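You operate a simulated robot arm through the tools that you are given. There is no shell and no other tool. Be economical: measure what you need, move in short steps, check, and stop when the job is done.

You are at the controls of a simulated two-armed robot. One attempt, no reset.

JOB
On the top of the side bench, fold the grey cloth in half and then in half again.

Only the result counts: the job must be done as asked and must still hold three seconds after the hand-in. Knocking over, shifting, dropping, spilling or breaking anything else fails it. Flat cloth is picked up by pressing the open fingertips on it (5 to 10 N) and closing them slowly along it; thin cloth reads only 2 to 8 mm in the jaws.

ROBOT AND FRAMES
Two 7-joint arms with two-finger parallel grippers on one trunk, on a base that drives. Base frame: it is fixed to the floor where the robot stands at the start and does not move with it; the origin is under the middle of the robot, x ahead of it, y to its left, z up; the surface under the hand at the start is at about z = 80. Readings come in cm, degrees, newtons and seconds.
The left shoulder is at the start at [8.2, 17.4, 115.8], the right one opposite. With the tool pointing down near the work surface each hand reaches from about 24 to 70 cm from the robot's upright axis, wherever it stands, measured 20 degrees to its own side. Places, roughly: top of the side bench [50, 0, 80]. Payload 3.6 kg a hand.
The TCP of each hand is the grasp point between the finger pads, 3 cm short of the fingertips. In the tool frame z runs along the fingers and y along their closing line. Largest opening 11 cm; finger width 2, thickness 1; the body of the gripper, 4.8 by 11.2 cm, starts 5.5 cm behind the TCP.
Orientation is that of the tool frame in the base frame, as [roll, pitch, yaw] about the fixed x, y, z axes, in that order (R = Rz(yaw) Ry(pitch) Rx(roll)). With the fingers straight down and closing along the base's y, the tool's x points along the base's -x, its y along +y and its z along -z.

CONTROLS
- The arms move only by the tool send_rows. It takes "left_increments", "right_increments" or both (then of equal length, played together; a hand with none holds still); each is a list of rows, each a list of 7 numbers: the closure in counts, from 0 (fully open) to 255 (shut), then the shift along the tool's x, y, z in cm, then the turn, a rotation vector about the tool's x, y, z in degrees. In form: [[fingers, x, y, z, wx, wy, wz], ...]. A call has 1 to 8 rows; each row shifts and turns the commanded pose from where the row before left it, along the tool's axes as they then stand. A row lasts 0.2 s, in which the tool goes at most 5 cm and 8.6 degrees; a call with a longer step from one row to the next is refused whole, and so is a gripper value outside its range. A pose out of reach is approached as far as the arm can. The call stops where the force on the tool passes 40 N (or 10 N more than at its start, if that is more) or the arm is blocked; 0.2 s more then pass. Each finger travels about 15.3 cm/s and halts on what it meets, pressing with about 26 N; the grip force reading is that of the motor and also rises with nothing between the fingers. The clock runs only during rows and for 0.2 s after the last one: add rows that do not move to give the fingers time. It gives the time, the measured TCP pose, the force on the tool (base axes), the opening and the grip force at its end, in the units of the frame above (readings bear some noise), with the torque about the TCP (base axes, N m) and any sound that the robot's microphone picked up.
- Cameras (640 x 400 px; columns grow to the right, rows downward): "scene" is now at [15.85, 1.81, 130.3]; the picture's right is [0.27, -0.96, -0.00], its down [-0.81, -0.23, -0.55] and it looks along [0.53, 0.15, -0.84] (base axes); focal length 214 px, centre (320, 200). "left" rides on the left gripper at [7.3, -1.7, -10.3] in its tool frame; the picture's right is [0.23, 0.97, 0.00], its down [-0.76, 0.18, -0.62] and it looks along [-0.61, 0.14, 0.78] (tool axes); focal length 222 px, centre (320, 200). "right" rides on the right gripper at [7.2, 1.7, -10.4] in its tool frame; the picture's right is [-0.23, 0.97, 0.00], its down [-0.76, -0.18, -0.62] and it looks along [-0.61, -0.14, 0.78] (tool axes); focal length 222 px, centre (320, 200). There is no depth. A picture from a camera that has moved, and an enlarged one, comes with that camera's place and axes in the base frame and with its lens.
- grab_frame(camera): a new picture of that camera. It takes no simulated time.
- lift_body(by): slides the trunk up (or, below 0, down) by that many cm; the arms and the scene camera ride with it, the base frame stays. It gives what a move gives, with no picture.
- steer(legs): drives the robot by 1 to 6 legs, each [ahead, left, turn to the left] in cm, cm and degrees, along the robot's own axes; the way and the turn of a leg run together, so that a leg with both is an arc; at most 150 cm and 180 degrees a leg. The arms and the cameras ride along, it lands a little off, and it stops where it bumps. It gives what a move gives.
- aim_head(pan, tilt): turns the head with the scene camera to pan (to the left, within 86 degrees either way) and tilt (down, from -29 to 69), counted from straight ahead of the robot. It gives what a move gives.
- close_up(camera, box): a new picture of the part [left, top, right, bottom] of that camera's present view, enlarged. It takes no simulated time.
- job_done(): hands the job in; it is judged then, once.

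Go step by step. Nothing tells you exact positions but the pictures and the camera data: compare them with the known pose of the tool, close in by small moves and look again before you grip or let go. The budget is 120 turns and 108 pictures, counting those below and the enlarged ones. Unless the task says otherwise, let go and move clear before handing in, and close with one line.

The tools are called after "Emit:" as name(argument=value, ...) on one line, values as JSON. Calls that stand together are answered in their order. send_rows: Moves the arms, as the interface text tells. Its arguments: {"type":"object","properties":{"left_increments":{"type":"array","items":{"type":"array","items":{"type":"number"}}},"right_increments":{"type":"array","items":{"type":"array","items":{"type":"number"}}}},"required":[]} The other tools are called the same way: lift_body (by) slides the trunk up or down; steer (legs) drives the base; aim_head (pan, tilt) turns the head that bears the scene camera; grab_frame (camera) takes a picture; close_up (camera, box) takes an enlarged picture of a part of a camera's view; job_done () hands the job in.

At the start:

```text
clock: 0.0
left_ee_pos: [38.7, 14.1, 102.72]
left_orientation: [-179.9, 0.0, -180.0]
left_wrist_force: [0.0, -0.4, -0.4]
left_ft_torque: [0.0, 0.02, 0.01]
left_grip_width: 11.0
left_grip_force: 0.1
right_ee_pos: [33.98, -23.23, 101.31]
right_orientation: [-180.0, 0.0, -180.0]
right_wrist_force: [0.3, 0.3, 0.4]
right_ft_torque: [0.01, 0.01, 0.03]
right_grip_width: 11.01
right_grip_force: 0.1
trunk travel left (down, up): [-27.5, 48.8]
robot x, y, heading: [0.29, -0.28, 0.1]
head pan, tilt: [15.6, 56.9]
```

scene: 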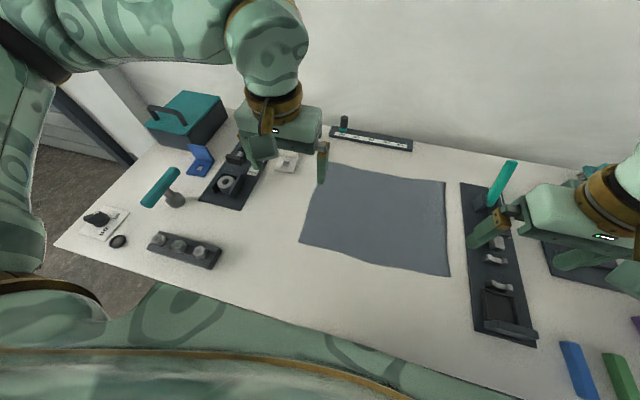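
right: 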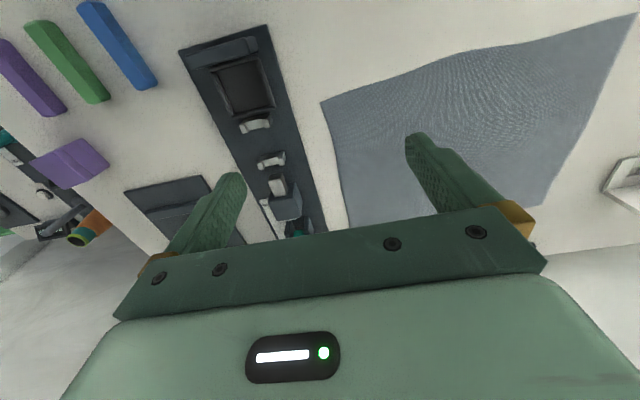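
left: 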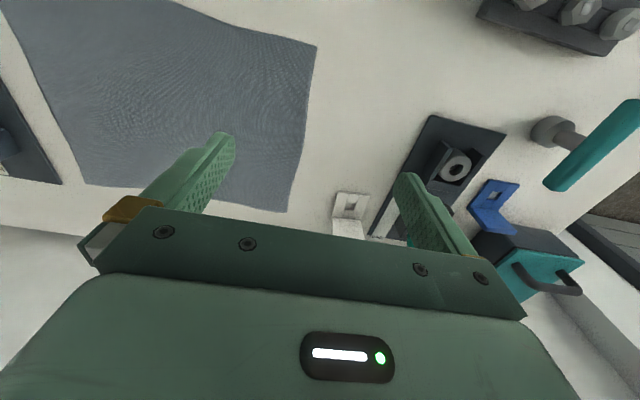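

The grey cloth looks flat, at about x 34–63, y −23…11. I plan to fold the near edge onto the far edge with both hands, then fold it crosswise. First I turn both hands so that the fingers close along x.

Emit:
send_rows(left_increments=[[0, 0, 0, 0, 0, 0, -8.2], [0, 0, 0, 0, 0, 0, -8.2], [0, 0, 0, 0, 0, 0, -8.2], [0, 0, 0, 0, 0, 0, -8.2], [0, 0, 0, 0, 0, 0, -8.2], [0, 0, 0, 0, 0, 0, -8.2], [0, 0, 0, 0, 0, 0, -8.2], [0, 0, 0, 0, 0, 0, -8.2]], right_increments=[[0, 0, 0, 0, 0, 0, 8.2], [0, 0, 0, 0, 0, 0, 8.2], [0, 0, 0, 0, 0, 0, 8.2], [0, 0, 0, 0, 0, 0, 8.2], [0, 0, 0, 0, 0, 0, 8.2], [0, 0, 0, 0, 0, 0, 8.2], [0, 0, 0, 0, 0, 0, 8.2], [0, 0, 0, 0, 0, 0, 8.2]])

Emit:
send_rows(left_increments=[[0, 0, 0, 0, 0, 0, -8.2], [0, 0, 0, 0, 0, 0, -8.2], [0, 0, 0, 0, 0, 0, -8]], right_increments=[[0, 0, 0, 0, 0, 0, 8.2], [0, 0, 0, 0, 0, 0, 8.2], [0, 0, 0, 0, 0, 0, 8]])

Emit:
grab_frame(camera="scene")

```text
clock: 1.8
left_ee_pos: [38.77, 14.13, 102.55]
left_orientation: [179.9, -0.1, -114.2]
left_wrist_force: [-0.5, -0.4, 0.1]
left_ft_torque: [-0.01, -0.01, 0.0]
left_grip_width: 10.98
left_grip_force: 0.1
right_ee_pos: [33.97, -23.21, 101.46]
right_orientation: [179.9, 0.0, 114.2]
right_wrist_force: [0.3, -0.3, -0.1]
right_ft_torque: [-0.03, -0.03, 0.0]
right_grip_width: 11.01
right_grip_force: 0.1
trunk travel left (down, up): [-27.5, 48.8]
robot x, y, heading: [-0.07, 0.13, -0.0]
head pan, tilt: [15.6, 56.9]
```

```text
clock: 2.6
left_ee_pos: [38.74, 14.09, 102.63]
left_orientation: [179.9, -0.1, -89.8]
left_wrist_force: [0.3, 0.4, -0.8]
left_ft_torque: [-0.01, -0.01, 0.01]
left_grip_width: 10.99
left_grip_force: 0.0
right_ee_pos: [34.02, -23.23, 101.33]
right_orientation: [-179.8, -0.1, 90.0]
right_wrist_force: [0.2, -0.4, -0.2]
right_ft_torque: [0.0, -0.03, 0.0]
right_grip_width: 11.01
right_grip_force: 0.1
trunk travel left (down, up): [-27.5, 48.8]
robot x, y, heading: [0.09, -0.15, -0.2]
head pan, tilt: [15.6, 56.9]
```

```text
104 pictures are left
camera scene: at [15.86, 1.8, 130.3], right [0.27, -0.96, 0.0], down [-0.81, -0.23, -0.55], along [0.53, 0.15, -0.84], focal length 214 px, centre (320, 200)
```

scene: 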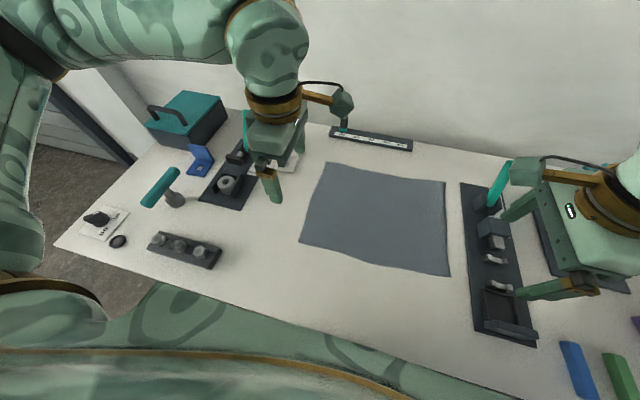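

The hands now close along x. I bring them above the near corners with a 3 cm opening.

Emit:
send_rows(left_increments=[[185, 1.53, 0.92, 3.5, 0, 0, 0], [185, 1.53, 0.92, 3.5, 0, 0, 0], [185, 1.53, 0.91, 3.6, 0, 0, 0], [185, 0, 0, 0, 0, 0, 0]], right_increments=[[185, 0.83, 1.1, 3.1, 0, 0, 0], [185, 0.83, 1.1, 3.1, 0, 0, 0], [185, 0.83, 1.1, 3.1, 0, 0, 0], [185, 0, 0, 0, 0, 0, 0]])

Emit:
grab_frame(camera="left")

Emit:
grab_frame(camera="right")

Emit:
grab_frame(camera="scene")

```text
clock: 3.6
left_ee_pos: [35.73, 9.38, 92.23]
left_orientation: [180.0, -0.1, -90.0]
left_wrist_force: [-0.4, 0.3, 0.3]
left_ft_torque: [-0.01, 0.02, 0.0]
left_grip_width: 3.01
left_grip_force: 0.1
right_ee_pos: [37.33, -20.81, 91.86]
right_orientation: [180.0, -0.1, 90.1]
right_wrist_force: [-0.4, 0.3, 0.0]
right_ft_torque: [0.0, -0.04, 0.02]
right_grip_width: 3.02
right_grip_force: 0.1
trunk travel left (down, up): [-27.5, 48.8]
robot x, y, heading: [0.32, 0.08, 0.1]
head pan, tilt: [15.6, 56.9]
```

```text
103 pictures are left
camera left: at [37.53, 2.27, 102.61], right [-0.97, -0.23, 0.0], down [-0.18, 0.76, 0.62], along [-0.14, 0.61, -0.78], focal length 222 px, centre (320, 200)
```

left: 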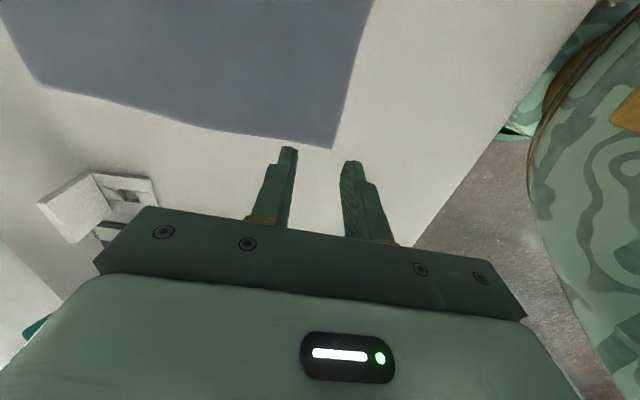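

```text
102 pictures are left
camera right: at [38.98, -13.54, 102.33], right [0.97, -0.23, 0.0], down [-0.18, -0.76, 0.62], along [-0.14, -0.61, -0.78], focal length 222 px, centre (320, 200)
```

right: 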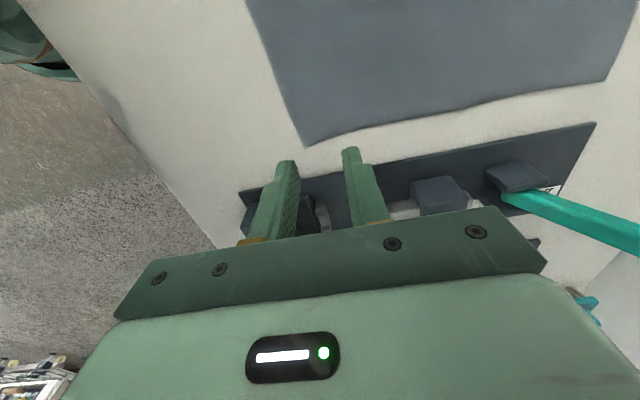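

```text
101 pictures are left
camera scene: at [15.79, 1.82, 130.31], right [0.27, -0.96, 0.0], down [-0.81, -0.23, -0.55], along [0.53, 0.15, -0.84], focal length 214 px, centre (320, 200)
```

scene: 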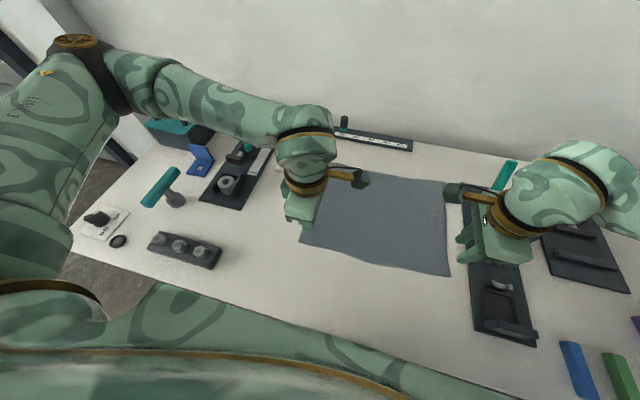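

From the hand cameras, the near edge lies about 1.9 cm outside each grasp point, which is good. I lower the hands to just above contact.

Emit:
send_rows(left_increments=[[185, 0, 0, 4.2, 0, 0, 0], [185, 0, 0, 4.2, 0, 0, 0], [185, 0, 0, 0.4, 0, 0, 0], [185, 0, 0, 0, 0, 0, 0]], right_increments=[[185, 0, 0, 4, 0, 0, 0], [185, 0, 0, 4, 0, 0, 0], [185, 0, 0, 0.4, 0, 0, 0], [185, 0, 0, 0, 0, 0, 0]])

```text
clock: 4.6
left_ee_pos: [35.87, 9.71, 83.27]
left_orientation: [179.9, 0.0, -89.8]
left_wrist_force: [-0.1, 0.7, 0.0]
left_ft_torque: [-0.01, -0.01, 0.0]
left_grip_width: 3.03
left_grip_force: 0.2
right_ee_pos: [37.39, -20.88, 83.74]
right_orientation: [-180.0, 0.1, 90.0]
right_wrist_force: [-0.1, 1.5, -0.9]
right_ft_torque: [0.01, -0.01, 0.01]
right_grip_width: 3.04
right_grip_force: 0.1
trunk travel left (down, up): [-27.5, 48.8]
robot x, y, heading: [-0.3, -0.16, -0.1]
head pan, tilt: [15.6, 56.9]
```

Emit:
send_rows(left_increments=[[185, 0, 0, 0.15, 0, 0, 0], [185, 0, 0, 0, 0, 0, 0]], right_increments=[[185, 0, 0, 0.55, 0, 0, 0], [185, 0, 0, 0, 0, 0, 0]])

```text
clock: 5.2
left_ee_pos: [35.86, 9.61, 83.12]
left_orientation: [179.9, -0.1, -90.0]
left_wrist_force: [0.0, 0.1, -0.9]
left_ft_torque: [-0.02, 0.0, 0.02]
left_grip_width: 3.03
left_grip_force: 0.0
right_ee_pos: [37.45, -20.72, 83.12]
right_orientation: [-179.9, -0.1, 90.0]
right_wrist_force: [0.9, 0.0, -1.0]
right_ft_torque: [-0.03, -0.03, 0.01]
right_grip_width: 3.04
right_grip_force: 0.0
trunk travel left (down, up): [-27.5, 48.8]
robot x, y, heading: [-0.16, -0.24, 0.3]
head pan, tilt: [15.6, 56.9]
```

Neither hand is touching yet, so I go lower in small steps.

Emit:
send_rows(left_increments=[[185, 0, 0, 0.2, 0, 0, 0], [185, 0, 0, 0, 0, 0, 0]], right_increments=[[185, 0, 0, 0.2, 0, 0, 0], [185, 0, 0, 0, 0, 0, 0]])

```text
clock: 5.8
left_ee_pos: [35.84, 9.43, 83.09]
left_orientation: [-179.9, -0.2, -90.0]
left_wrist_force: [1.1, 4.2, 25.9]
left_ft_torque: [0.21, 0.25, -0.08]
left_grip_width: 3.01
left_grip_force: 0.0
right_ee_pos: [37.33, -20.81, 83.01]
right_orientation: [179.9, 0.0, 90.1]
right_wrist_force: [1.0, -0.7, 5.5]
right_ft_torque: [-0.02, -0.01, -0.02]
right_grip_width: 3.02
right_grip_force: 0.2
trunk travel left (down, up): [-27.5, 48.8]
robot x, y, heading: [0.0, -0.01, 0.2]
head pan, tilt: [15.6, 56.9]
```

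Emit:
send_rows(left_increments=[[185, 0, 0, -0.1, 0, 0, 0], [185, 0, 0, 0, 0, 0, 0]], right_increments=[[185, 0, 0, 0.02, 0, 0, 0], [185, 0, 0, 0, 0, 0, 0]])

```text
clock: 6.4
left_ee_pos: [35.76, 9.54, 83.08]
left_orientation: [180.0, -0.1, -89.9]
left_wrist_force: [-0.6, 1.8, 23.4]
left_ft_torque: [0.13, 0.19, 0.0]
left_grip_width: 3.02
left_grip_force: 0.1
right_ee_pos: [37.21, -20.74, 83.17]
right_orientation: [179.9, 0.0, 90.1]
right_wrist_force: [1.1, 0.6, 8.9]
right_ft_torque: [0.02, 0.01, 0.0]
right_grip_width: 2.98
right_grip_force: 0.0
trunk travel left (down, up): [-27.5, 48.8]
robot x, y, heading: [-0.1, -0.03, 0.2]
head pan, tilt: [15.6, 56.9]
```

Emit:
send_rows(left_increments=[[185, 0, 0, -0.1, 0, 0, 0], [185, 0, 0, 0, 0, 0, 0]])

```text
clock: 7.0
left_ee_pos: [35.8, 9.5, 83.12]
left_orientation: [-179.9, -0.1, -89.9]
left_wrist_force: [2.2, -0.4, 5.3]
left_ft_torque: [0.01, -0.04, -0.02]
left_grip_width: 2.98
left_grip_force: 0.0
right_ee_pos: [37.29, -20.76, 83.01]
right_orientation: [179.9, 0.1, 90.0]
right_wrist_force: [0.9, -0.7, 19.7]
right_ft_torque: [0.01, 0.09, 0.01]
right_grip_width: 2.99
right_grip_force: 0.0
trunk travel left (down, up): [-27.5, 48.8]
robot x, y, heading: [-0.07, 0.19, 0.0]
head pan, tilt: [15.6, 56.9]
```

Emit:
send_rows(left_increments=[[185, 0, 0, 0.02, 0, 0, 0], [185, 0, 0, 0, 0, 0, 0]], right_increments=[[185, 0, 0, -0.08, 0, 0, 0], [185, 0, 0, 0, 0, 0, 0]])

```text
clock: 7.6
left_ee_pos: [35.77, 9.43, 83.06]
left_orientation: [-180.0, -0.1, -89.9]
left_wrist_force: [-1.6, 2.2, 17.9]
left_ft_torque: [0.13, 0.12, 0.03]
left_grip_width: 3.03
left_grip_force: 0.1
right_ee_pos: [37.11, -20.68, 83.16]
right_orientation: [-180.0, 0.0, 90.0]
right_wrist_force: [2.6, -1.0, 9.2]
right_ft_torque: [0.01, -0.06, 0.0]
right_grip_width: 3.02
right_grip_force: 0.1
trunk travel left (down, up): [-27.5, 48.8]
robot x, y, heading: [-0.32, 0.03, -0.0]
head pan, tilt: [15.6, 56.9]
```

Emit:
send_rows(left_increments=[[185, 0, 0, -0.05, 0, 0, 0], [185, 0, 0, 0, 0, 0, 0], [185, 0, 0, 0, 0, 0, 0]], right_increments=[[185, 0, 0, 0, 0, 0, 0], [185, 0, 0, 0, 0, 0, 0], [185, 0, 0, 0, 0, 0, 0]])

```text
clock: 8.4
left_ee_pos: [35.84, 9.56, 83.13]
left_orientation: [180.0, -0.1, -89.9]
left_wrist_force: [-0.9, 0.4, 7.4]
left_ft_torque: [0.01, 0.08, -0.04]
left_grip_width: 3.02
left_grip_force: 0.0
right_ee_pos: [37.16, -20.74, 83.2]
right_orientation: [-180.0, 0.0, 90.0]
right_wrist_force: [1.2, 1.2, 11.0]
right_ft_torque: [0.0, -0.05, -0.01]
right_grip_width: 3.04
right_grip_force: 0.0
trunk travel left (down, up): [-27.5, 48.8]
robot x, y, heading: [0.34, 0.03, -0.2]
head pan, tilt: [15.6, 56.9]
```

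Both hands press with about 7–11 N. I close them slowly.

Emit:
send_rows(left_increments=[[194, 0, 0, 0, 0, 0, 0], [203, 0, 0, 0, 0, 0, 0], [212, 0, 0, 0, 0, 0, 0], [221, 0, 0, 0, 0, 0, 0], [230, 0, 0, 0, 0, 0, 0], [239, 0, 0, 0, 0, 0, 0], [248, 0, 0, 0, 0, 0, 0], [255, 0, 0, 0, 0, 0, 0]], right_increments=[[194, 0, 0, 0, 0, 0, 0], [203, 0, 0, 0, 0, 0, 0], [212, 0, 0, 0, 0, 0, 0], [221, 0, 0, 0, 0, 0, 0], [230, 0, 0, 0, 0, 0, 0], [239, 0, 0, 0, 0, 0, 0], [248, 0, 0, 0, 0, 0, 0], [255, 0, 0, 0, 0, 0, 0]])

Emit:
grab_frame(camera="left")

Emit:
grab_frame(camera="right")

```text
clock: 10.2
left_ee_pos: [35.81, 9.5, 83.16]
left_orientation: [180.0, -0.1, -89.9]
left_wrist_force: [-0.1, 0.3, 4.6]
left_ft_torque: [0.0, 0.01, -0.01]
left_grip_width: 0.0
left_grip_force: 26.4
right_ee_pos: [37.23, -20.8, 83.1]
right_orientation: [180.0, 0.0, 89.9]
right_wrist_force: [0.7, 0.5, 12.2]
right_ft_torque: [0.08, -0.02, -0.02]
right_grip_width: 0.0
right_grip_force: 25.9
trunk travel left (down, up): [-27.5, 48.8]
robot x, y, heading: [0.21, 0.09, 0.1]
head pan, tilt: [15.6, 56.9]
```

```text
100 pictures are left
camera left: at [37.69, 2.29, 93.38], right [-0.97, -0.23, 0.0], down [-0.18, 0.76, 0.62], along [-0.14, 0.61, -0.78], focal length 222 px, centre (320, 200)
```

left: 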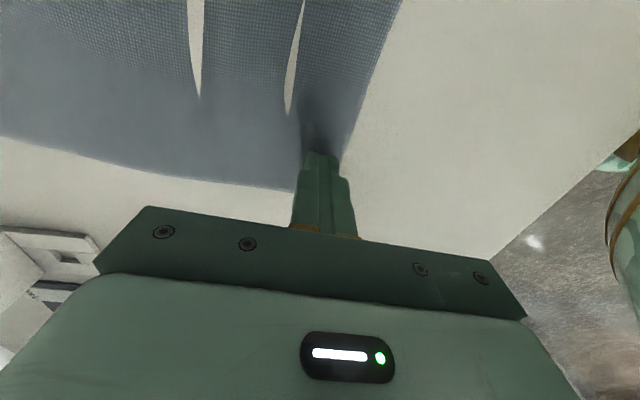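

```text
99 pictures are left
camera right: at [38.88, -13.41, 93.47], right [0.97, -0.23, 0.0], down [-0.18, -0.76, 0.62], along [-0.14, -0.61, -0.78], focal length 222 px, centre (320, 200)
```

right: 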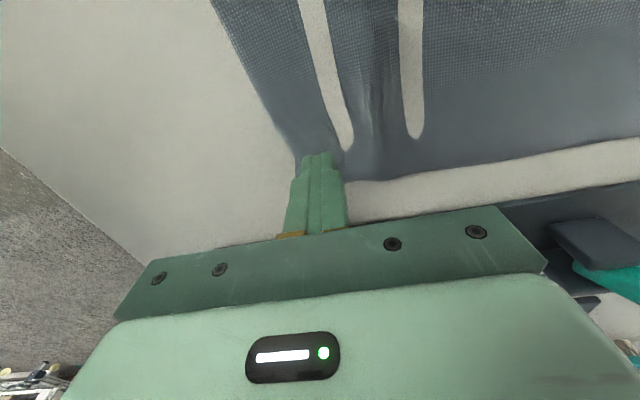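

The jaws read 0, so the pinch probably missed. I look closer.

Emit:
close_up(camera="left", box=[220, 60, 440, 240])

Emit:
grab_frame(camera="scene")

```text
2.22 times, centred on (330, 150) of left
camera zoom: at [37.69, 2.29, 93.38], right [-0.97, -0.23, 0.0], down [-0.18, 0.76, 0.62], along [-0.14, 0.61, -0.78], focal length 494 px, centre (298, 311)
```

zoom: 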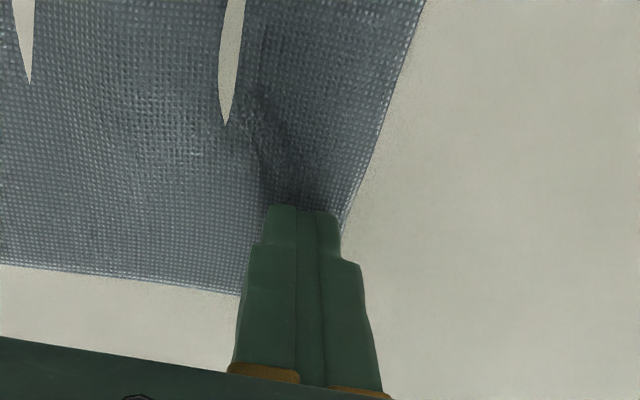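

```text
97 pictures are left
camera scene: at [15.76, 1.84, 130.31], right [0.27, -0.96, 0.0], down [-0.81, -0.23, -0.55], along [0.53, 0.15, -0.84], focal length 214 px, centre (320, 200)
```

scene: 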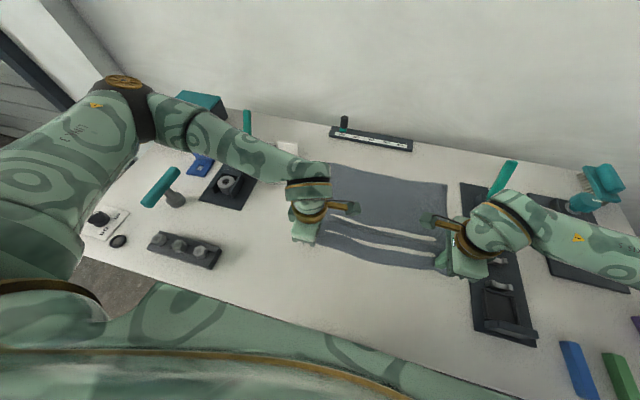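

The cloth has gathered under the fingers. I lift a little to test the hold.

Emit:
send_rows(left_increments=[[255, 0, 0, -1.2, 0, 0, 0], [255, 0, 0, -1.2, 0, 0, 0], [255, 0, 0, -1.2, 0, 0, 0]], right_increments=[[255, 0, 0, -1.2, 0, 0, 0], [255, 0, 0, -1.2, 0, 0, 0], [255, 0, 0, -1.2, 0, 0, 0]])

Emit:
grab_frame(camera="left")

Emit:
grab_frame(camera="right")

```text
clock: 11.0
left_ee_pos: [35.86, 9.45, 86.72]
left_orientation: [179.9, -0.1, -89.9]
left_wrist_force: [0.3, 0.4, 0.2]
left_ft_torque: [-0.05, 0.0, -0.01]
left_grip_width: 0.0
left_grip_force: 26.4
right_ee_pos: [37.28, -20.69, 86.6]
right_orientation: [-179.9, 0.0, 89.9]
right_wrist_force: [0.1, 0.6, -0.3]
right_ft_torque: [0.02, -0.01, -0.01]
right_grip_width: 0.0
right_grip_force: 25.4
trunk travel left (down, up): [-27.5, 48.8]
robot x, y, heading: [0.39, -0.07, 0.0]
head pan, tilt: [15.6, 56.9]
```

```text
96 pictures are left
camera left: at [37.69, 2.23, 97.07], right [-0.97, -0.23, 0.0], down [-0.18, 0.76, 0.62], along [-0.14, 0.61, -0.78], focal length 222 px, centre (320, 200)
```

left: 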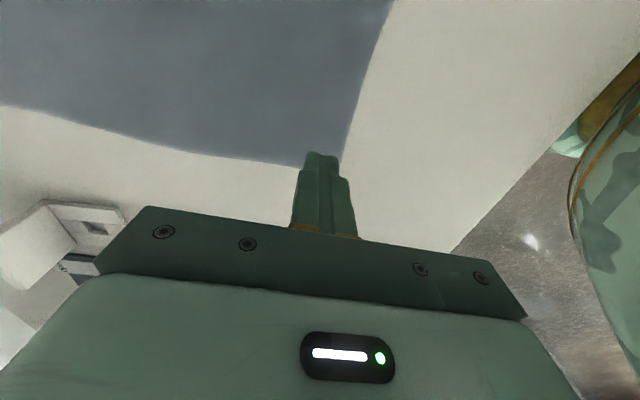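

```text
95 pictures are left
camera right: at [38.95, -13.37, 96.96], right [0.97, -0.23, 0.0], down [-0.18, -0.76, 0.62], along [-0.14, -0.61, -0.78], focal length 222 px, centre (320, 200)
```

right: 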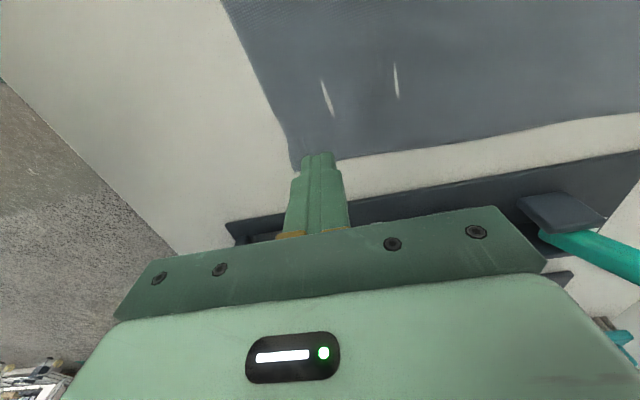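

Nothing was held. I retry with both fingertips fully on the cloth, with a wider opening set further in and a slower close.

Emit:
send_rows(left_increments=[[162, 0, -1.2, 0, 0, 0, 0], [162, 0, 0, 0, 0, 0, 0], [162, 0, 0, 1.7, 0, 0, 0], [162, 0, 0, 1.7, 0, 0, 0], [162, 0, 0, 0.25, 0, 0, 0], [162, 0, 0, 0, 0, 0, 0], [162, 0, 0, 0, 0, 0, 0]], right_increments=[[162, 0, 1.1, 0, 0, 0, 0], [162, 0, 0, 0, 0, 0, 0], [162, 0, 0, 1.7, 0, 0, 0], [162, 0, 0, 1.7, 0, 0, 0], [162, 0, 0, 0.18, 0, 0, 0], [162, 0, 0, 0, 0, 0, 0], [162, 0, 0, 0, 0, 0, 0]])

Emit:
grab_frame(camera="left")

Emit:
grab_frame(camera="right")

```text
clock: 12.6
left_ee_pos: [37.1, 9.42, 83.25]
left_orientation: [-179.9, -0.1, -89.8]
left_wrist_force: [0.7, -0.8, 1.1]
left_ft_torque: [-0.02, 0.01, 0.0]
left_grip_width: 3.98
left_grip_force: 0.0
right_ee_pos: [38.34, -20.73, 83.17]
right_orientation: [179.9, 0.0, 90.0]
right_wrist_force: [1.5, -3.3, 15.5]
right_ft_torque: [-0.12, 0.16, 0.04]
right_grip_width: 3.99
right_grip_force: 0.2
trunk travel left (down, up): [-27.5, 48.8]
robot x, y, heading: [0.25, 0.27, -0.1]
head pan, tilt: [15.6, 56.9]
```

```text
94 pictures are left
camera left: at [38.87, 2.2, 93.57], right [-0.97, -0.23, 0.0], down [-0.18, 0.76, 0.62], along [-0.14, 0.61, -0.78], focal length 222 px, centre (320, 200)
```

left: 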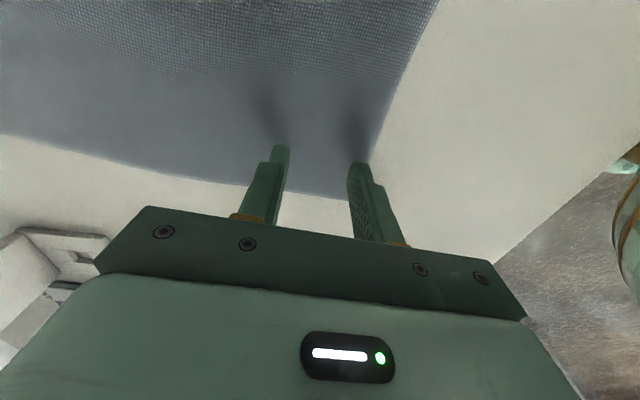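

```text
93 pictures are left
camera right: at [40.01, -13.38, 93.47], right [0.97, -0.23, 0.0], down [-0.18, -0.76, 0.62], along [-0.14, -0.61, -0.78], focal length 222 px, centre (320, 200)
```

right: 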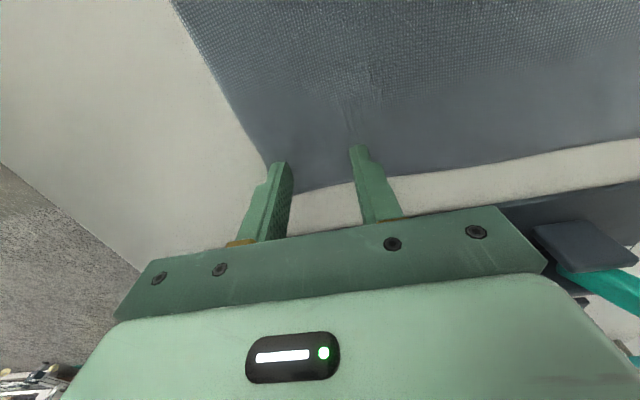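

Emit:
send_rows(left_increments=[[162, 0, 0, 0.12, 0, 0, 0], [162, 0, 0, 0, 0, 0, 0], [162, 0, 0, 0, 0, 0, 0]], right_increments=[[162, 0, 0, -0.03, 0, 0, 0], [162, 0, 0, 0, 0, 0, 0], [162, 0, 0, 0, 0, 0, 0]])

```text
clock: 13.4
left_ee_pos: [37.06, 9.51, 83.15]
left_orientation: [180.0, 0.0, -89.9]
left_wrist_force: [0.0, 0.4, 0.2]
left_ft_torque: [0.02, 0.01, -0.02]
left_grip_width: 4.03
left_grip_force: 0.1
right_ee_pos: [38.32, -20.69, 83.07]
right_orientation: [179.9, 0.0, 90.0]
right_wrist_force: [0.3, -4.5, 20.5]
right_ft_torque: [-0.11, 0.19, 0.04]
right_grip_width: 4.03
right_grip_force: 0.0
trunk travel left (down, up): [-27.5, 48.8]
robot x, y, heading: [-0.33, -0.19, -0.0]
head pan, tilt: [15.6, 56.9]
```

Emit:
send_rows(left_increments=[[162, 0, 0, 0.08, 0, 0, 0], [162, 0, 0, 0, 0, 0, 0], [162, 0, 0, 0, 0, 0, 0]], right_increments=[[162, 0, 0, -0.08, 0, 0, 0], [162, 0, 0, 0, 0, 0, 0], [162, 0, 0, 0, 0, 0, 0]])

```text
clock: 14.2
left_ee_pos: [37.19, 9.38, 83.17]
left_orientation: [-179.9, -0.1, -89.9]
left_wrist_force: [0.1, 3.3, 28.7]
left_ft_torque: [0.12, 0.62, -0.06]
left_grip_width: 4.03
left_grip_force: 0.0
right_ee_pos: [38.28, -20.76, 83.12]
right_orientation: [-180.0, 0.0, 90.1]
right_wrist_force: [1.1, 0.4, 4.4]
right_ft_torque: [0.01, -0.02, -0.01]
right_grip_width: 4.0
right_grip_force: 0.0
trunk travel left (down, up): [-27.5, 48.8]
robot x, y, heading: [-0.15, -0.14, 0.1]
head pan, tilt: [15.6, 56.9]
```

Emit:
send_rows(left_increments=[[162, 0, 0, -0.06, 0, 0, 0], [162, 0, 0, 0, 0, 0, 0], [162, 0, 0, 0, 0, 0, 0]], right_increments=[[162, 0, 0, 0.02, 0, 0, 0], [162, 0, 0, 0, 0, 0, 0], [162, 0, 0, 0, 0, 0, 0]])

```text
clock: 15.0
left_ee_pos: [36.99, 9.48, 83.14]
left_orientation: [-179.8, -0.1, -89.9]
left_wrist_force: [3.1, 3.5, 29.3]
left_ft_torque: [0.16, 0.43, -0.08]
left_grip_width: 4.01
left_grip_force: 0.1
right_ee_pos: [38.35, -20.77, 83.1]
right_orientation: [179.9, 0.0, 90.1]
right_wrist_force: [-0.3, -0.1, 0.7]
right_ft_torque: [0.02, -0.03, -0.02]
right_grip_width: 4.02
right_grip_force: 0.0
trunk travel left (down, up): [-27.5, 48.8]
robot x, y, heading: [0.11, -0.06, 0.1]
head pan, tilt: [15.6, 56.9]
```

Emit:
send_rows(left_increments=[[162, 0, 0, -0.06, 0, 0, 0], [162, 0, 0, 0, 0, 0, 0], [162, 0, 0, 0, 0, 0, 0]], right_increments=[[162, 0, 0, 0.05, 0, 0, 0], [162, 0, 0, 0, 0, 0, 0], [162, 0, 0, 0, 0, 0, 0]])

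```text
clock: 15.8
left_ee_pos: [37.05, 9.48, 83.09]
left_orientation: [180.0, 0.1, -89.9]
left_wrist_force: [2.3, -0.1, 9.9]
left_ft_torque: [0.01, -0.04, 0.0]
left_grip_width: 4.0
left_grip_force: 0.0
right_ee_pos: [38.28, -20.63, 83.09]
right_orientation: [-180.0, 0.0, 90.0]
right_wrist_force: [-1.9, -1.6, 6.8]
right_ft_torque: [-0.02, 0.11, 0.01]
right_grip_width: 4.04
right_grip_force: 0.3
trunk travel left (down, up): [-27.5, 48.8]
robot x, y, heading: [0.18, 0.07, -0.2]
head pan, tilt: [15.6, 56.9]
```

The presses are now 10 N and 7 N. I close slowly.

Emit:
send_rows(left_increments=[[168, 0, 0, 0, 0, 0, 0], [174, 0, 0, 0, 0, 0, 0], [180, 0, 0, 0, 0, 0, 0], [186, 0, 0, 0, 0, 0, 0], [192, 0, 0, 0, 0, 0, 0], [198, 0, 0, 0, 0, 0, 0], [204, 0, 0, 0, 0, 0, 0], [210, 0, 0, 0, 0, 0, 0]], right_increments=[[168, 0, 0, 0, 0, 0, 0], [174, 0, 0, 0, 0, 0, 0], [180, 0, 0, 0, 0, 0, 0], [186, 0, 0, 0, 0, 0, 0], [192, 0, 0, 0, 0, 0, 0], [198, 0, 0, 0, 0, 0, 0], [204, 0, 0, 0, 0, 0, 0], [210, 0, 0, 0, 0, 0, 0]])

Emit:
close_up(camera="left", box=[200, 60, 440, 240])

Emit:
close_up(camera="right", box=[200, 60, 440, 240])

```text
clock: 17.6
left_ee_pos: [37.09, 9.43, 83.28]
left_orientation: [-179.9, -0.1, -89.9]
left_wrist_force: [0.1, -0.9, 1.4]
left_ft_torque: [-0.02, -0.02, 0.01]
left_grip_width: 1.95
left_grip_force: 0.7
right_ee_pos: [38.35, -20.7, 83.19]
right_orientation: [-180.0, 0.1, 90.0]
right_wrist_force: [0.4, 0.7, 8.7]
right_ft_torque: [-0.01, 0.03, 0.01]
right_grip_width: 1.86
right_grip_force: 0.0
trunk travel left (down, up): [-27.5, 48.8]
robot x, y, heading: [-0.34, 0.14, 0.3]
head pan, tilt: [15.6, 56.9]
```

```text
2.22 times, centred on (320, 150) of left
camera zoom: at [38.85, 2.24, 93.39], right [-0.97, -0.23, 0.0], down [-0.18, 0.76, 0.62], along [-0.14, 0.61, -0.78], focal length 494 px, centre (320, 311)
```

zoom: 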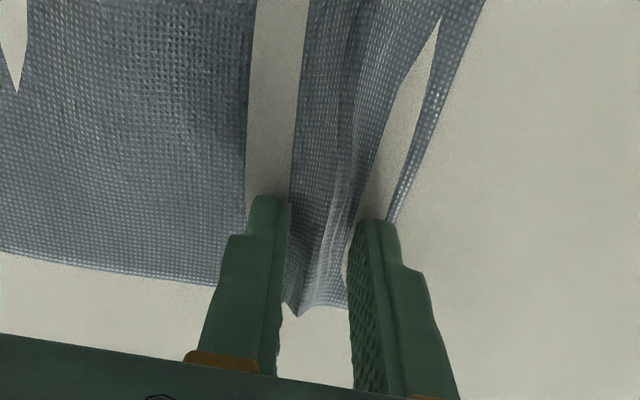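

```text
2.22 times, centred on (320, 150) of right
camera zoom: at [40.05, -13.31, 93.47], right [0.97, -0.23, 0.0], down [-0.18, -0.76, 0.62], along [-0.14, -0.61, -0.78], focal length 494 px, centre (320, 311)
```

zoom: 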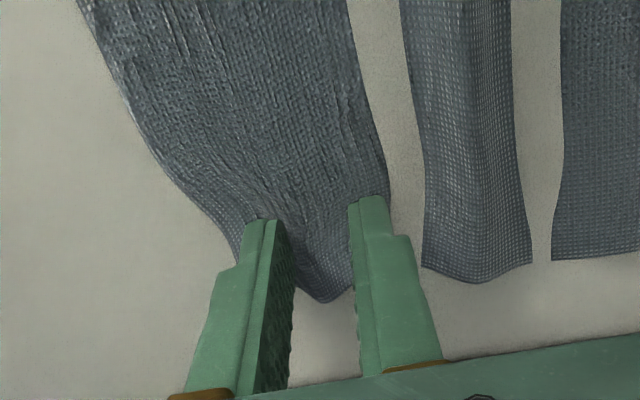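

A ridge is rising between the fingers. I keep closing, with a little more press on the left.

Emit:
send_rows(left_increments=[[216, 0, 0, 0.04, 0, 0, 0], [222, 0, 0, 0, 0, 0, 0], [228, 0, 0, 0, 0, 0, 0], [234, 0, 0, 0, 0, 0, 0], [240, 0, 0, 0, 0, 0, 0], [246, 0, 0, 0, 0, 0, 0], [255, 0, 0, 0, 0, 0, 0], [255, 0, 0, 0, 0, 0, 0]], right_increments=[[216, 0, 0, 0, 0, 0, 0], [222, 0, 0, 0, 0, 0, 0], [228, 0, 0, 0, 0, 0, 0], [234, 0, 0, 0, 0, 0, 0], [240, 0, 0, 0, 0, 0, 0], [246, 0, 0, 0, 0, 0, 0], [255, 0, 0, 0, 0, 0, 0], [255, 0, 0, 0, 0, 0, 0]])

Emit:
close_up(camera="left", box=[200, 60, 440, 240])

Emit:
close_up(camera="right", box=[200, 60, 440, 240])

```text
clock: 19.4
left_ee_pos: [37.1, 9.43, 83.12]
left_orientation: [-179.9, 0.0, -89.9]
left_wrist_force: [0.2, 0.6, 23.8]
left_ft_torque: [0.12, 0.03, -0.02]
left_grip_width: 0.22
left_grip_force: 26.0
right_ee_pos: [38.31, -20.65, 83.12]
right_orientation: [-180.0, 0.0, 89.9]
right_wrist_force: [0.3, 0.1, 1.8]
right_ft_torque: [-0.01, 0.02, 0.01]
right_grip_width: 0.0
right_grip_force: 26.2
trunk travel left (down, up): [-27.5, 48.8]
robot x, y, heading: [0.16, -0.04, -0.2]
head pan, tilt: [15.6, 56.9]
```

```text
2.22 times, centred on (320, 150) of left
camera zoom: at [38.86, 2.18, 93.37], right [-0.97, -0.23, 0.0], down [-0.18, 0.76, 0.62], along [-0.14, 0.61, -0.78], focal length 494 px, centre (320, 311)
```

zoom: 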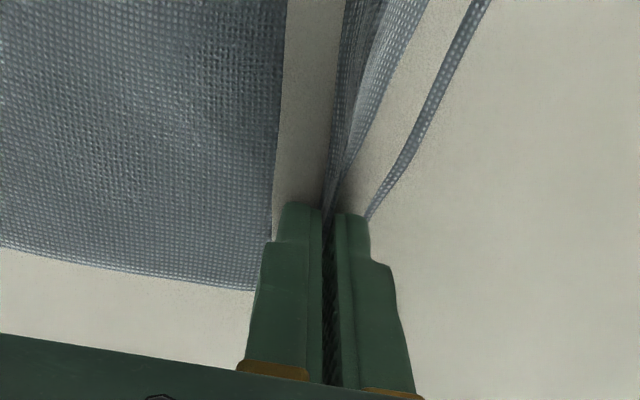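

```text
2.22 times, centred on (320, 150) of right
camera zoom: at [39.99, -13.36, 93.49], right [0.97, -0.23, 0.0], down [-0.18, -0.76, 0.62], along [-0.14, -0.61, -0.78], focal length 494 px, centre (320, 311)
```

zoom: 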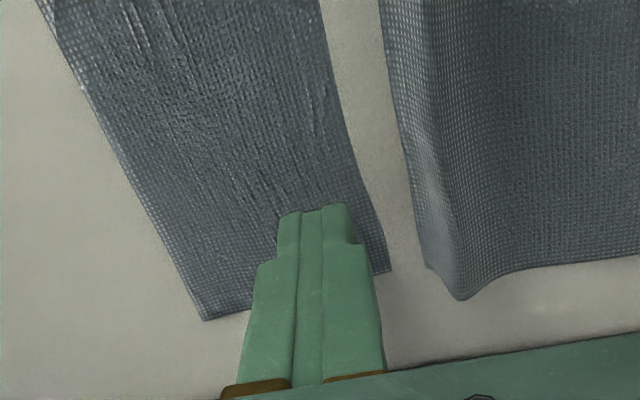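

The left hand holds the cloth (2.2 mm), but the right one slipped. I lift and reopen the right hand and look again.

Emit:
send_rows(left_increments=[[255, 0, 0, -0.5, 0, 0, 0], [255, 0, 0, 0, 0, 0, 0], [255, 0, 0, 0, 0, 0, 0], [255, 0, 0, 0, 0, 0, 0]], right_increments=[[255, 0, 0, -2, 0, 0, 0], [162, 0, 0, 0, 0, 0, 0], [162, 0, 0, 0, 0, 0, 0], [162, 0, 0, 0, 0, 0, 0]])

Emit:
grab_frame(camera="right")

Emit:
grab_frame(camera="left")

```text
clock: 20.4
left_ee_pos: [37.16, 9.64, 83.48]
left_orientation: [179.9, -0.1, -90.0]
left_wrist_force: [0.1, -0.1, 0.0]
left_ft_torque: [0.02, 0.0, 0.0]
left_grip_width: 0.19
left_grip_force: 25.8
right_ee_pos: [38.25, -20.55, 85.16]
right_orientation: [179.9, 0.0, 90.0]
right_wrist_force: [0.1, 1.3, 0.2]
right_ft_torque: [0.0, -0.02, 0.0]
right_grip_width: 4.05
right_grip_force: 0.1
trunk travel left (down, up): [-27.5, 48.8]
robot x, y, heading: [0.18, -0.36, -0.0]
head pan, tilt: [15.6, 56.9]
```

```text
88 pictures are left
camera right: at [40.04, -13.33, 95.46], right [0.97, -0.23, 0.0], down [-0.18, -0.76, 0.62], along [-0.14, -0.61, -0.78], focal length 222 px, centre (320, 200)
```

right: 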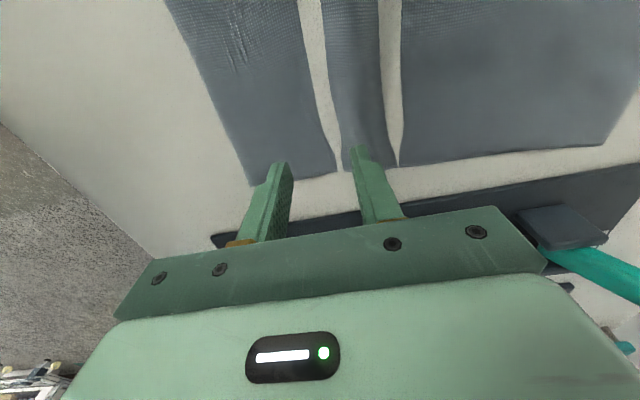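

```text
87 pictures are left
camera left: at [38.98, 2.25, 93.77], right [-0.97, -0.23, 0.0], down [-0.18, 0.76, 0.62], along [-0.14, 0.61, -0.78], focal length 222 px, centre (320, 200)
```

left: 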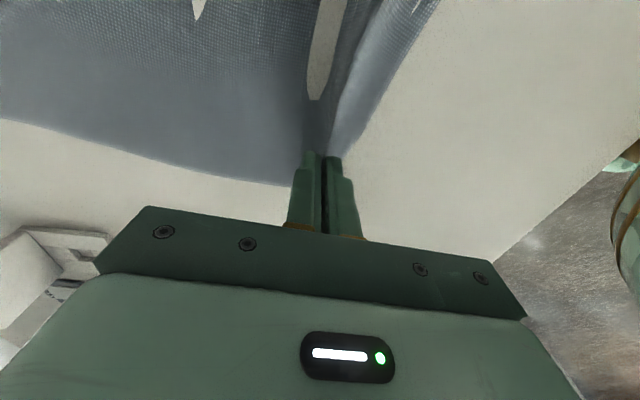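

The right part of the cloth slid about 3.5 cm towards me, so I follow it with the right hand and press again.

Emit:
send_rows(right_increments=[[162, 0, -3.1, 0, 0, 0, 0], [162, 0, 0, 0, 0, 0, 0], [162, 0, 0, 1.7, 0, 0, 0], [162, 0, 0, 0.35, 0, 0, 0], [162, 0, 0, 0, 0, 0, 0], [162, 0, 0, 0, 0, 0, 0]])

Emit:
grab_frame(camera="right")

```text
clock: 21.8
left_ee_pos: [37.18, 9.47, 83.59]
left_orientation: [180.0, 0.0, -89.9]
left_wrist_force: [-0.5, -0.1, 0.5]
left_ft_torque: [0.0, -0.04, 0.01]
left_grip_width: 0.21
left_grip_force: 25.8
right_ee_pos: [35.25, -20.51, 83.07]
right_orientation: [-180.0, 0.0, 90.1]
right_wrist_force: [0.4, -2.0, 7.1]
right_ft_torque: [-0.08, 0.04, -0.01]
right_grip_width: 4.02
right_grip_force: 0.1
trunk travel left (down, up): [-27.5, 48.8]
robot x, y, heading: [0.15, -0.46, 0.2]
head pan, tilt: [15.6, 56.9]
```

```text
86 pictures are left
camera right: at [37.01, -13.26, 93.47], right [0.97, -0.23, 0.0], down [-0.18, -0.76, 0.62], along [-0.14, -0.61, -0.78], focal length 222 px, centre (320, 200)
```

right: 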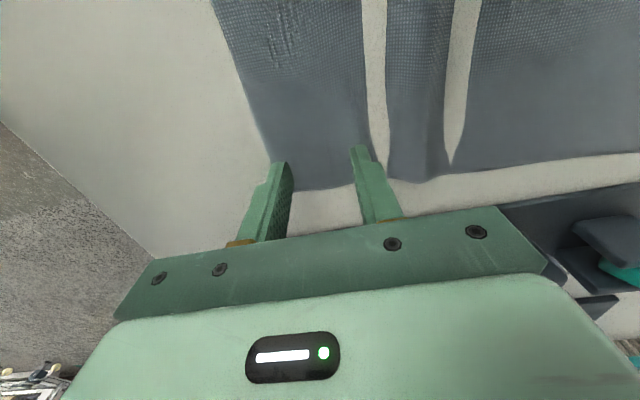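

Emit:
send_rows(right_increments=[[167, 0, 0, 0.03, 0, 0, 0], [172, 0, 0, 0, 0, 0, 0], [177, 0, 0, 0, 0, 0, 0], [182, 0, 0, 0, 0, 0, 0], [187, 0, 0, 0, 0, 0, 0], [192, 0, 0, 0, 0, 0, 0], [197, 0, 0, 0, 0, 0, 0], [202, 0, 0, 0, 0, 0, 0]])

Emit:
close_up(camera="right", box=[200, 60, 440, 240])

```text
clock: 23.6
left_ee_pos: [37.15, 9.56, 83.54]
left_orientation: [180.0, 0.0, -89.9]
left_wrist_force: [-0.1, -0.5, -0.8]
left_ft_torque: [0.01, -0.01, 0.0]
left_grip_width: 0.19
left_grip_force: 26.5
right_ee_pos: [35.27, -20.68, 83.06]
right_orientation: [180.0, 0.0, 90.0]
right_wrist_force: [-0.1, 0.3, 12.3]
right_ft_torque: [0.01, 0.01, 0.01]
right_grip_width: 2.23
right_grip_force: 0.1
trunk travel left (down, up): [-27.5, 48.8]
robot x, y, heading: [-0.08, -0.08, 0.2]
head pan, tilt: [15.6, 56.9]
```

```text
2.22 times, centred on (320, 150) of right
camera zoom: at [36.97, -13.28, 93.47], right [0.97, -0.23, 0.0], down [-0.18, -0.76, 0.62], along [-0.14, -0.61, -0.78], focal length 494 px, centre (320, 311)
```

zoom: 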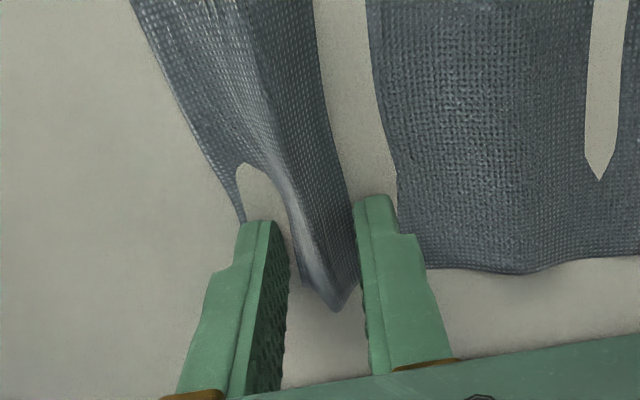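

A ridge stands between the right fingers. I finish closing.

Emit:
send_rows(right_increments=[[208, 0, 0, 0, 0, 0, 0], [214, 0, 0, 0, 0, 0, 0], [220, 0, 0, 0, 0, 0, 0], [226, 0, 0, 0, 0, 0, 0], [232, 0, 0, 0, 0, 0, 0], [238, 0, 0, 0, 0, 0, 0], [255, 0, 0, 0, 0, 0, 0], [255, 0, 0, 0, 0, 0, 0]])

Emit:
grab_frame(camera="right")

Emit:
grab_frame(camera="scene")

```text
clock: 25.4
left_ee_pos: [37.15, 9.47, 83.66]
left_orientation: [179.9, 0.0, -90.0]
left_wrist_force: [0.9, 0.9, -0.1]
left_ft_torque: [-0.01, -0.02, 0.0]
left_grip_width: 0.21
left_grip_force: 26.1
right_ee_pos: [35.3, -20.72, 83.14]
right_orientation: [179.9, 0.0, 90.0]
right_wrist_force: [0.3, 0.7, 13.3]
right_ft_torque: [-0.03, 0.02, 0.02]
right_grip_width: 0.21
right_grip_force: 25.9
trunk travel left (down, up): [-27.5, 48.8]
robot x, y, heading: [0.34, -0.07, -0.1]
head pan, tilt: [15.6, 56.9]
```

```text
84 pictures are left
camera right: at [36.96, -13.27, 93.47], right [0.97, -0.23, 0.0], down [-0.18, -0.76, 0.62], along [-0.14, -0.61, -0.78], focal length 222 px, centre (320, 200)
```

right: 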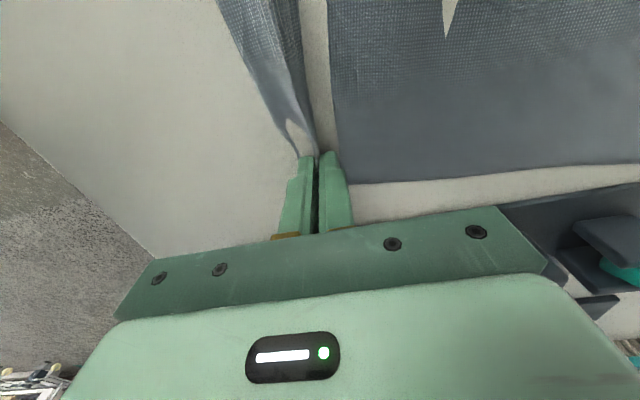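

```text
83 pictures are left
camera scene: at [15.77, 1.85, 130.31], right [0.27, -0.96, 0.0], down [-0.81, -0.23, -0.55], along [0.53, 0.15, -0.84], focal length 214 px, centre (320, 200)
```

scene: 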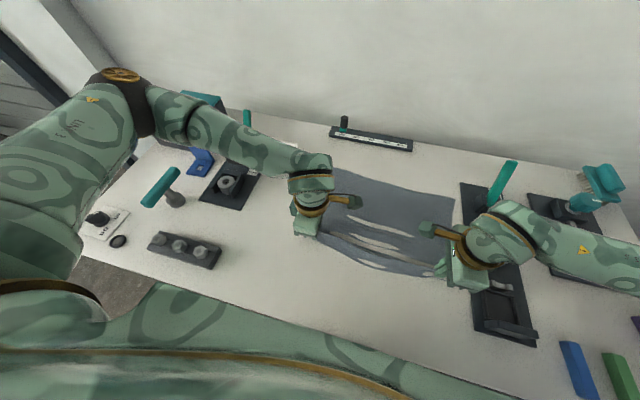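

Both corners are held. I lift and begin the arc forward gently.

Emit:
send_rows(left_increments=[[255, 0, -0.3, -1.2, 0, 0, 0], [255, 0, -0.4, -1.5, 0, 0, 0], [255, 0, -0.6, -1.5, 0, 0, 0], [255, 0, -0.8, -1.5, 0, 0, 0], [255, 0, -1.0, -1.2, 0, 0, 0], [255, 0, -1.2, -1.0, 0, 0, 0], [255, 0, 0, 0, 0, 0, 0]], right_increments=[[255, 0, 0.3, -1.2, 0, 0, 0], [255, 0, 0.4, -1.5, 0, 0, 0], [255, 0, 0.6, -1.5, 0, 0, 0], [255, 0, 0.8, -1.5, 0, 0, 0], [255, 0, 1.0, -1.2, 0, 0, 0], [255, 0, 1.2, -1.0, 0, 0, 0], [255, 0, 0, 0, 0, 0, 0]])

Emit:
aim_head(pan=-8, tilt=50)

Emit:
grab_frame(camera="scene")

Emit:
grab_frame(camera="left")

Emit:
grab_frame(camera="right")

```text
clock: 27.0
left_ee_pos: [41.47, 9.59, 91.32]
left_orientation: [180.0, 0.0, -89.9]
left_wrist_force: [0.2, -0.2, 0.7]
left_ft_torque: [0.0, -0.05, 0.01]
left_grip_width: 0.23
left_grip_force: 26.2
right_ee_pos: [39.58, -20.92, 90.68]
right_orientation: [-179.9, 0.0, 89.9]
right_wrist_force: [0.1, 0.4, -0.3]
right_ft_torque: [0.0, 0.0, 0.01]
right_grip_width: 0.22
right_grip_force: 25.7
trunk travel left (down, up): [-27.5, 48.8]
robot x, y, heading: [0.04, -0.11, 0.1]
head pan, tilt: [15.6, 56.9]
```

```text
clock: 27.9
left_ee_pos: [41.43, 9.49, 91.38]
left_orientation: [179.9, -0.1, -89.9]
left_wrist_force: [-0.6, 0.1, -0.1]
left_ft_torque: [0.0, 0.0, 0.03]
left_grip_width: 0.22
left_grip_force: 25.9
right_ee_pos: [39.64, -20.94, 90.71]
right_orientation: [-179.9, 0.0, 90.0]
right_wrist_force: [-0.2, 0.3, 0.5]
right_ft_torque: [0.01, 0.03, -0.01]
right_grip_width: 0.24
right_grip_force: 25.7
trunk travel left (down, up): [-27.5, 48.8]
robot x, y, heading: [-0.35, -0.18, -0.1]
head pan, tilt: [-8.0, 50.0]
```

```text
82 pictures are left
camera scene: at [16.74, -1.14, 131.18], right [-0.14, -0.99, 0.0], down [-0.76, 0.11, -0.64], along [0.64, -0.09, -0.77], focal length 214 px, centre (320, 200)
```

scene: 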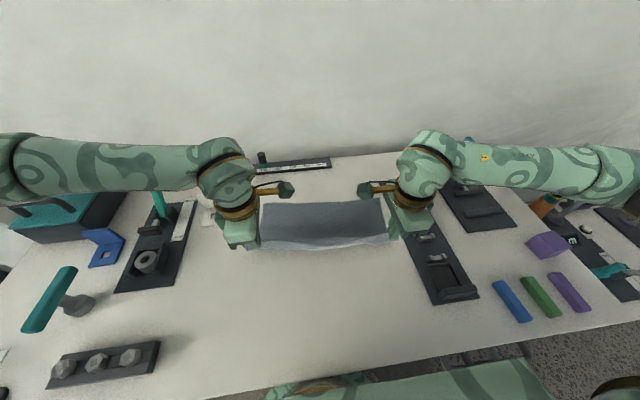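

```text
81 pictures are left
camera left: at [43.2, 2.31, 101.55], right [-0.97, -0.23, 0.0], down [-0.18, 0.76, 0.62], along [-0.14, 0.61, -0.78], focal length 222 px, centre (320, 200)
```

left: 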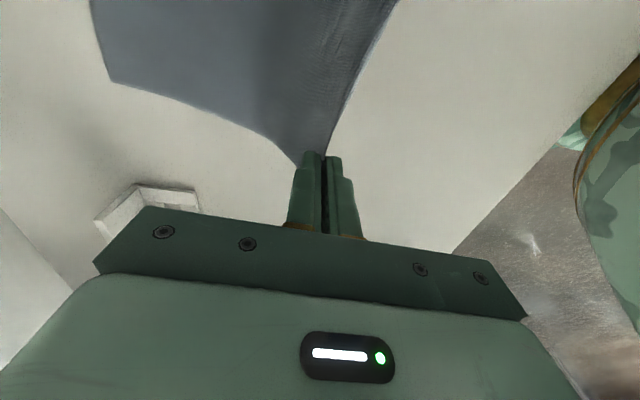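

```text
80 pictures are left
camera right: at [41.32, -13.64, 101.17], right [0.97, -0.23, 0.0], down [-0.18, -0.76, 0.62], along [-0.14, -0.61, -0.78], focal length 222 px, centre (320, 200)
```

right: 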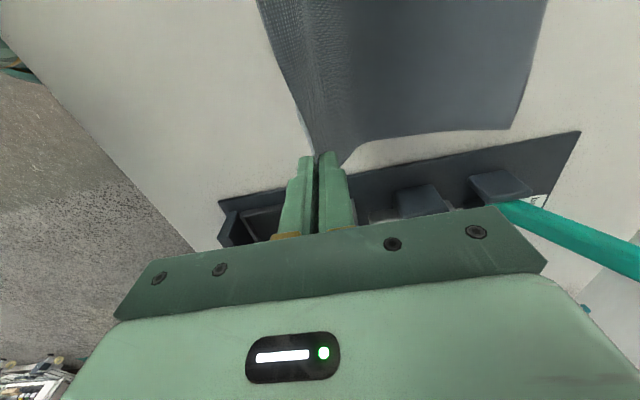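

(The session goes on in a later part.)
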